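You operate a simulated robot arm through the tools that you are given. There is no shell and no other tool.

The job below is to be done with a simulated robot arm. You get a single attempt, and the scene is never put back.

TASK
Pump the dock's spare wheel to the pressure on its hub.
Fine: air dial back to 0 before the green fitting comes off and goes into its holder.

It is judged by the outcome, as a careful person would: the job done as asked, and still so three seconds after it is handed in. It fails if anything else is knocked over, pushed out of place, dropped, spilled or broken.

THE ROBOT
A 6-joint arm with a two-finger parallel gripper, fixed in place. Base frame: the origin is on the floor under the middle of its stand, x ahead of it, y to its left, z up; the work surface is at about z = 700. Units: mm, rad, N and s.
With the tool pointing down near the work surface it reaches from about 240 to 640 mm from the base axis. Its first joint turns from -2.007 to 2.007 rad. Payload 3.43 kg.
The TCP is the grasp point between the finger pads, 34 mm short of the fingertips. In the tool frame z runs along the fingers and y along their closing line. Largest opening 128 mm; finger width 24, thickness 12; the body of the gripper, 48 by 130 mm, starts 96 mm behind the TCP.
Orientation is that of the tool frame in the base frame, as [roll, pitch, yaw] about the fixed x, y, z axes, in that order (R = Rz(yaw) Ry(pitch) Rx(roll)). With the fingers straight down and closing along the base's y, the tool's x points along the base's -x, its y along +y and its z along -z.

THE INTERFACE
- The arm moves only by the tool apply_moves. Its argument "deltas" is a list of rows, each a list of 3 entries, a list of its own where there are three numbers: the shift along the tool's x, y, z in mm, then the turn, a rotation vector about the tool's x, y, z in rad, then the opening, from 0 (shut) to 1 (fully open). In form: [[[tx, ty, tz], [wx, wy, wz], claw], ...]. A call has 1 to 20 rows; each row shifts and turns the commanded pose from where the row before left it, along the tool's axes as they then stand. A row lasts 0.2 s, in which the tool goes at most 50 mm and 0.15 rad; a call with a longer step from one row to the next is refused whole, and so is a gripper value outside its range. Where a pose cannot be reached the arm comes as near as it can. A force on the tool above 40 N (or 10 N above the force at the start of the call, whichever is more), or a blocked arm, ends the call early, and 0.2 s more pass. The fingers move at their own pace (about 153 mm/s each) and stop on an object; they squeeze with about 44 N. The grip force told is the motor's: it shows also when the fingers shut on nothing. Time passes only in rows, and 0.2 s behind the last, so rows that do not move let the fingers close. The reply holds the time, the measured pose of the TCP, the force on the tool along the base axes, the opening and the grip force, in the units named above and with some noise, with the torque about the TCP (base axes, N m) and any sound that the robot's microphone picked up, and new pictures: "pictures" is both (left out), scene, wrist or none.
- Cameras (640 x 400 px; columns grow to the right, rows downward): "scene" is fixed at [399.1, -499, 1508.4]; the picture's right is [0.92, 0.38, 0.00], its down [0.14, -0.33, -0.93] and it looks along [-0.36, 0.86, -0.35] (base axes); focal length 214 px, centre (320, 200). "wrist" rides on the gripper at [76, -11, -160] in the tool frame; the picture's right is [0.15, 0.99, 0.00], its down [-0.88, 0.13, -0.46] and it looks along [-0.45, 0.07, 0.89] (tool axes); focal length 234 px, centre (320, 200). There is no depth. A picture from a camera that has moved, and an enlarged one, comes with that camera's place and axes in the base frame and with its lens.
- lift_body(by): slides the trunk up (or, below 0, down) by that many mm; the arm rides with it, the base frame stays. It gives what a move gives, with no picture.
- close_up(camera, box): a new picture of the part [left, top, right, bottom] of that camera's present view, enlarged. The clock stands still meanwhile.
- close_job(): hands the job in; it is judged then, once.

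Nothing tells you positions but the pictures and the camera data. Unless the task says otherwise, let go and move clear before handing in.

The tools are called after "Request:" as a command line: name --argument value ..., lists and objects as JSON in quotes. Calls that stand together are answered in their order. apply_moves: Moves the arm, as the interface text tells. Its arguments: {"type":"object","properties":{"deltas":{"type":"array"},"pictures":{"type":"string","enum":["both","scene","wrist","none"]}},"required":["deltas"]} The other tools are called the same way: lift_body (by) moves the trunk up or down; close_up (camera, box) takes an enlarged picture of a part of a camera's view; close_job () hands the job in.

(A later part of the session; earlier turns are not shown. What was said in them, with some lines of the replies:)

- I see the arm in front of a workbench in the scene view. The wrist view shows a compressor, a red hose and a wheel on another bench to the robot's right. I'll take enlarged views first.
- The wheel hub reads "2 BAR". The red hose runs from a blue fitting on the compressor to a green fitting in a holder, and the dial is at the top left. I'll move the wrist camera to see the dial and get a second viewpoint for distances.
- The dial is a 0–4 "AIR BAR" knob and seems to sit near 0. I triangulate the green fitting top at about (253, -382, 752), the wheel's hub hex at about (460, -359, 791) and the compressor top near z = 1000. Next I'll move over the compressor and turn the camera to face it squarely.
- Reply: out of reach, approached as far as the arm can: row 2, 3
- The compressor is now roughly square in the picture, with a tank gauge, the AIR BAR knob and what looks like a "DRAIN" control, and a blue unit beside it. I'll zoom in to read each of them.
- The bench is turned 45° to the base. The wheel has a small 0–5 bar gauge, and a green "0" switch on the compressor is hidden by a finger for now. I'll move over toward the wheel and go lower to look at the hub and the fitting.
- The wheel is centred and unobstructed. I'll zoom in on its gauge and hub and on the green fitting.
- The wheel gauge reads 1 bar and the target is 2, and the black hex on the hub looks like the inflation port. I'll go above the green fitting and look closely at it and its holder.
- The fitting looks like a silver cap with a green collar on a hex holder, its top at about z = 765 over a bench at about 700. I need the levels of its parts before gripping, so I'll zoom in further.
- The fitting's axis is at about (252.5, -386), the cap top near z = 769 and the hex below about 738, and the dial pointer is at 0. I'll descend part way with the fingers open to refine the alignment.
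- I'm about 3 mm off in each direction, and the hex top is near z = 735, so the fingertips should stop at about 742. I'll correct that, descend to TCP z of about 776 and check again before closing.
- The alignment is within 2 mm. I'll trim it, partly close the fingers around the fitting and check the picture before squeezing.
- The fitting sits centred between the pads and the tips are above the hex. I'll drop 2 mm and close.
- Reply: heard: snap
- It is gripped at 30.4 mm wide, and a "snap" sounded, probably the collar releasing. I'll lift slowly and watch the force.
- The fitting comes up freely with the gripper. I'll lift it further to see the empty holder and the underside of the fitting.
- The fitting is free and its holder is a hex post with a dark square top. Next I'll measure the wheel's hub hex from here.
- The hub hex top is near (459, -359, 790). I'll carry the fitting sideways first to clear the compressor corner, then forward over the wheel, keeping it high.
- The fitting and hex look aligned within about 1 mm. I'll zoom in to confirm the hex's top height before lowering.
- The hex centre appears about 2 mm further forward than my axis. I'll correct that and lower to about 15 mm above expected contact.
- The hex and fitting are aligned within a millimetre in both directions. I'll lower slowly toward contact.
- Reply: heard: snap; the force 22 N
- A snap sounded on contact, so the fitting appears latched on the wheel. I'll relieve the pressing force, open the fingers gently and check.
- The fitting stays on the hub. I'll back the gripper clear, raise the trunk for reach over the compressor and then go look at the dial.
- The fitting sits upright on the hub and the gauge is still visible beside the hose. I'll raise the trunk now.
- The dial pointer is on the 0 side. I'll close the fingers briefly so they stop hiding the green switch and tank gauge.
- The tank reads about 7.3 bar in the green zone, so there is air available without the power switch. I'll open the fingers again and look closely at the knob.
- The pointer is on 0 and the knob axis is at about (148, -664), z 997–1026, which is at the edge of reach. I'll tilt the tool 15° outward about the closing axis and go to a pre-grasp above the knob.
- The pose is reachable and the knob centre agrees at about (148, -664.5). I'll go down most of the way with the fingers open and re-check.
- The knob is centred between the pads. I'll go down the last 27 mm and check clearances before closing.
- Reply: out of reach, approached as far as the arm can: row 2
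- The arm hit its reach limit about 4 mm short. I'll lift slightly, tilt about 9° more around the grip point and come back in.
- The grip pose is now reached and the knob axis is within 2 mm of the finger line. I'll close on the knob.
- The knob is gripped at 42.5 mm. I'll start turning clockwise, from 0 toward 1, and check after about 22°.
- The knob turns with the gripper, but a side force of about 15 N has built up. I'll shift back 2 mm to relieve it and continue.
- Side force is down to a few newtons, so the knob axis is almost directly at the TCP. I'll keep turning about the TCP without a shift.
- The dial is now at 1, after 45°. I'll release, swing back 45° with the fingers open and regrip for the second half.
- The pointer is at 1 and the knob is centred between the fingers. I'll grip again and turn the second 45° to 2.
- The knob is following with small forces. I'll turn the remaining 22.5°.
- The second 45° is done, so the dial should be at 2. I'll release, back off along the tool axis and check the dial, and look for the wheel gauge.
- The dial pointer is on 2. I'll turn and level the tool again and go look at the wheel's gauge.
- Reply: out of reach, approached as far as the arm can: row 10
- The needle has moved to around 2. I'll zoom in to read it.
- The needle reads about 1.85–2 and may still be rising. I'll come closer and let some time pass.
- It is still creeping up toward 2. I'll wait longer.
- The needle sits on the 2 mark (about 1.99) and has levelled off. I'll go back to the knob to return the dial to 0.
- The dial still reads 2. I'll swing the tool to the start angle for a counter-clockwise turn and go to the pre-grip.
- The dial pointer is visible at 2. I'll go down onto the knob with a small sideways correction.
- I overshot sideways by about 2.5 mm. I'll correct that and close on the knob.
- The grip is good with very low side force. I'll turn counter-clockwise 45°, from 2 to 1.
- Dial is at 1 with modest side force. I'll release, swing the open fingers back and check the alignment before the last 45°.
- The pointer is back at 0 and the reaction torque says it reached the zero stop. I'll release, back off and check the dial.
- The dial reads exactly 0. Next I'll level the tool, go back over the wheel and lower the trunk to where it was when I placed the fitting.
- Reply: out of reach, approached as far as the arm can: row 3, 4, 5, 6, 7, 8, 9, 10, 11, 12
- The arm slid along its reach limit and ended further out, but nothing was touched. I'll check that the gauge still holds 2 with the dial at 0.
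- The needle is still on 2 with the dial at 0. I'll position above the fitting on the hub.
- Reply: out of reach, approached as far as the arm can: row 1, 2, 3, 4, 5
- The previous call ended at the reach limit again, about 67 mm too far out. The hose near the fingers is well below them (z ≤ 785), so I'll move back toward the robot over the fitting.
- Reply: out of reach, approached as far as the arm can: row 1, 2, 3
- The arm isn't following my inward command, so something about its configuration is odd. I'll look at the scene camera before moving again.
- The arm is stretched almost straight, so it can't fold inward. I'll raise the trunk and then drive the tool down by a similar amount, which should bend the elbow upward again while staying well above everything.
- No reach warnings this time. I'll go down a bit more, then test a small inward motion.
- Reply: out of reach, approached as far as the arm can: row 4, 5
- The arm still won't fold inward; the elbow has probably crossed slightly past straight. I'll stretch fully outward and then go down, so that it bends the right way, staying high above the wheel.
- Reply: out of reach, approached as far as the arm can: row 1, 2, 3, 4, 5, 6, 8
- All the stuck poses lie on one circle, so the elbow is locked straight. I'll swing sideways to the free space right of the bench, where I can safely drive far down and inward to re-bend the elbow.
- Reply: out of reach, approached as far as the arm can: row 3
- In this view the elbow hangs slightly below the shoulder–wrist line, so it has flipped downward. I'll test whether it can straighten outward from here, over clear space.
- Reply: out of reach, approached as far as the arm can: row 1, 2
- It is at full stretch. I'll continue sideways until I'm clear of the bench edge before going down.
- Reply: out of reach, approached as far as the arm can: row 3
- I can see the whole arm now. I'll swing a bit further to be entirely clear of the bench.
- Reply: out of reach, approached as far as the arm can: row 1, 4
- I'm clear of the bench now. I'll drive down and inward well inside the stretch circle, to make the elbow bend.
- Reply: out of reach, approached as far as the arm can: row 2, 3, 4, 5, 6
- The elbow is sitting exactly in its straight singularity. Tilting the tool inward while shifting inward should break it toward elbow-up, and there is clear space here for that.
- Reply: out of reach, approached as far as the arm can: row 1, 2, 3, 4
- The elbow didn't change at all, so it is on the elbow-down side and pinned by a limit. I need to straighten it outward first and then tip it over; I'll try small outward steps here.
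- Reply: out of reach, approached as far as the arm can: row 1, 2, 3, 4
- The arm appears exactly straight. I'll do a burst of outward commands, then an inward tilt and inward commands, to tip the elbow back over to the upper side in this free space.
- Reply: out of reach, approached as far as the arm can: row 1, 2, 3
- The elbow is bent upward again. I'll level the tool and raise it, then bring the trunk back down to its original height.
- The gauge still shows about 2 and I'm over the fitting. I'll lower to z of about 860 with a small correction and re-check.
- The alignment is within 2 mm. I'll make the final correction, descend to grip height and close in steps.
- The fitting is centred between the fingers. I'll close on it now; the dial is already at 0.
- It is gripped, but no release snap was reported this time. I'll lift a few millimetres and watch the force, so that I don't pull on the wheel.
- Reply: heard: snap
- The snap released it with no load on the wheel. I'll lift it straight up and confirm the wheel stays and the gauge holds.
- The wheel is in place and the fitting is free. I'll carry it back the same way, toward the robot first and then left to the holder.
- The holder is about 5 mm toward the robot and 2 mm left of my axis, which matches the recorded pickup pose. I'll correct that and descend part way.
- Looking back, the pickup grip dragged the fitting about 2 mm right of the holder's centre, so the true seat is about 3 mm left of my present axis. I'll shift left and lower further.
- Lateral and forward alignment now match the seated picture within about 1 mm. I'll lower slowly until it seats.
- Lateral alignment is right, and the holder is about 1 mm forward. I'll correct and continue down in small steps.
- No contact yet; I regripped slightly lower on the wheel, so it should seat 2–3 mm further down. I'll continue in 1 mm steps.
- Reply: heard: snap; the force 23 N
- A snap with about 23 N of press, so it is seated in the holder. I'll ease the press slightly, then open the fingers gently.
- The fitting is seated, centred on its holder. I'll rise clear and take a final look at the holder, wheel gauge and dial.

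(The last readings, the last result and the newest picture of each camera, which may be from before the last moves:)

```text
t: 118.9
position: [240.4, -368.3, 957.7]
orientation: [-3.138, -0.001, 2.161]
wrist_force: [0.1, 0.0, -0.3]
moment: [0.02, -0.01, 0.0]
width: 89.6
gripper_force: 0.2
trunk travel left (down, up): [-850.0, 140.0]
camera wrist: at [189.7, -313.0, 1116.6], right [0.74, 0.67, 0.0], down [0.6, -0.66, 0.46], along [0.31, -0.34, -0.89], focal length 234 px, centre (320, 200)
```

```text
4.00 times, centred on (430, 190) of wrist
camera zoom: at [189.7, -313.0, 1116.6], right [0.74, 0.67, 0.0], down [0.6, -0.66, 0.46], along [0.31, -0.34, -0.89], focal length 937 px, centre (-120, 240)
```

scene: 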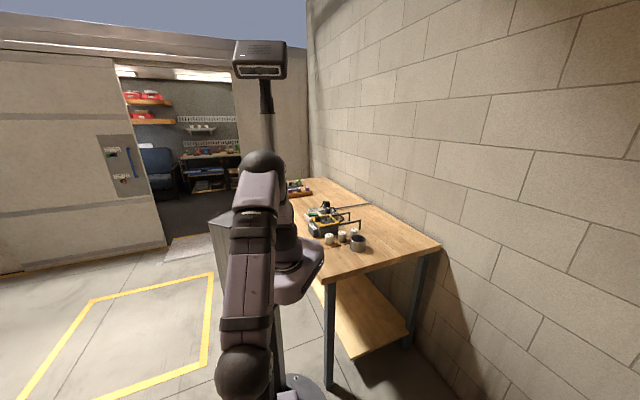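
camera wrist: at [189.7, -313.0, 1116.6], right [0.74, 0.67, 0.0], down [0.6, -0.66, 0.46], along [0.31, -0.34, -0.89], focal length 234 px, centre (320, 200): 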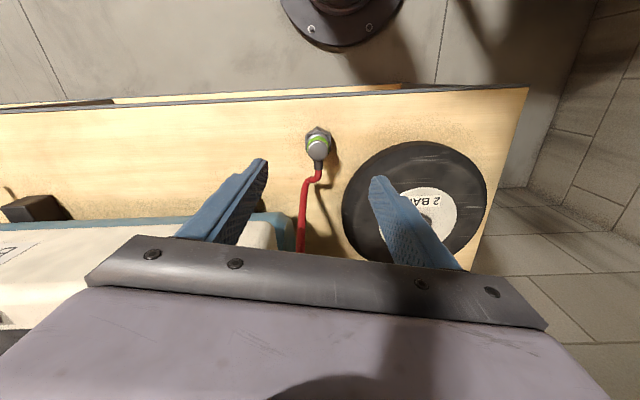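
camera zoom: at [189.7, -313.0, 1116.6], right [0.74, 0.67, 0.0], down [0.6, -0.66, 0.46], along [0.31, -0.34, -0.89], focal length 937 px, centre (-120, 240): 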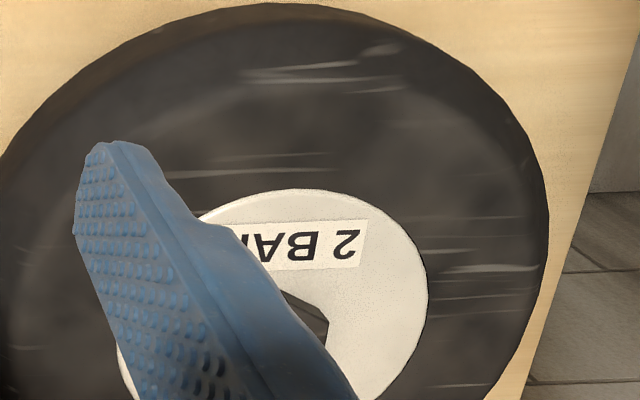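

The green fitting is back on its holder. I'll move over for one last unobstructed reading of the wheel gauge.

Request:
apply_moves --deltas '[[[0, 0, -35], [0, 0, 0], 1], [[0, 0, -36], [0, 0, 0], 1], [[-3, 43, 0], [0, 0, 0], 1], [[-3, 43, 0], [0, 0, 0], 1], [[-3, 43, 0], [0, 0, 0], 1], [[-3, 43, 0], [0, 0, 0], 1], [[0, 0, 0], [0, 0, 0], 1]]' --pictures "wrist"

Request:
close_up --camera "wrist" --box '[300, 195, 340, 225]'

Request:
close_up --camera "wrist" --box '[180, 80, 400, 250]'

```text
t: 120.5
position: [386.8, -284.0, 1026.0]
orientation: [3.14, -0.001, 2.161]
wrist_force: [0.0, -1.2, 1.1]
moment: [0.03, -0.02, -0.02]
width: 127.9
gripper_force: 0.1
trunk travel left (down, up): [-850.0, 140.0]
camera wrist: at [334.9, -228.4, 1184.8], right [0.74, 0.67, 0.0], down [0.6, -0.66, 0.46], along [0.31, -0.34, -0.89], focal length 234 px, centre (320, 200)
```

wrist: 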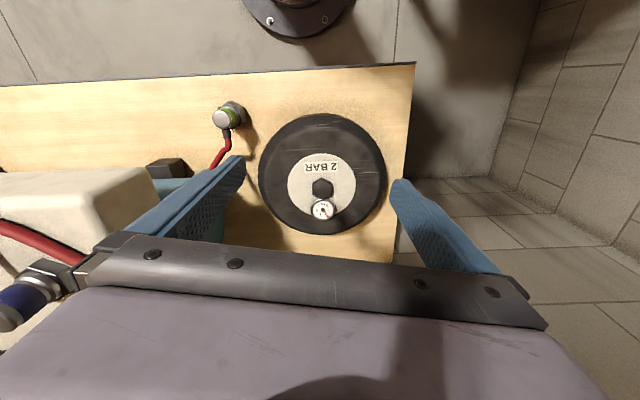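

```text
13.33 times, centred on (320, 210) of wrist
camera zoom: at [334.9, -228.4, 1184.8], right [0.74, 0.67, 0.0], down [0.6, -0.66, 0.46], along [0.31, -0.34, -0.89], focal length 3122 px, centre (320, 67)
```

zoom: 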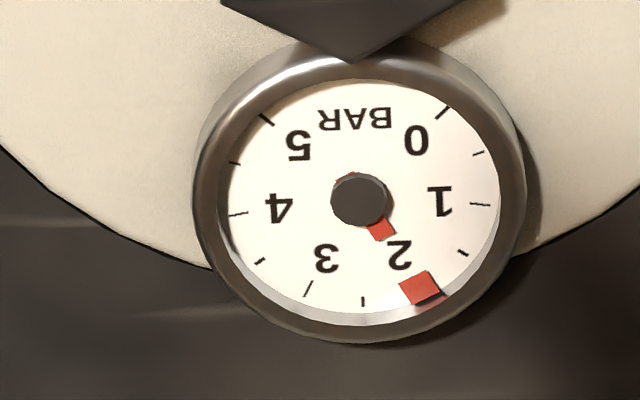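

```text
2.35 times, centred on (290, 165) of wrist
camera zoom: at [334.9, -228.4, 1184.8], right [0.74, 0.67, 0.0], down [0.6, -0.66, 0.46], along [0.31, -0.34, -0.89], focal length 551 px, centre (391, 282)
```

zoom: 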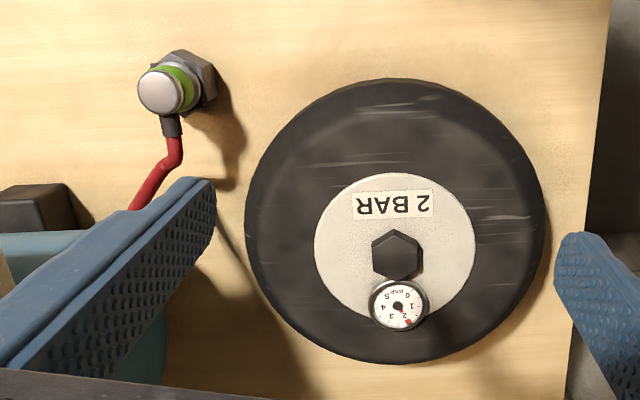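

The job is finished and ready to hand in. The wheel gauge reads about 2 bar, matching its hub. The dial went back to its 0 stop before the green fitting came off, and the fitting is now seated in its holder. The gripper is empty and clear of everything.

Request:
close_job

```text
The job is handed in.
```

I pumped the spare wheel up to its hub pressure and handed the job in. Its gauge went from 1 bar to about 2 bar, and it still read that after the hose came off.

- **Air dial:** I turned it from 0 to 2 and waited for the needle to settle. I then turned it back to its 0 stop, and the gauge held at 2.
- **Green fitting:** it came off the wheel only after the dial was back at 0. It is now seated in its holder; I heard it snap in and checked it in the picture.
- **Trouble on the way:** after I reset the dial, the arm locked fully stretched and could not fold back. I swung it to clear space right of the bench to free it. Nothing was touched on the way.

I left the compressor's power switch alone, because the tank already had about 7 bar. The gripper is empty and clear of everything.
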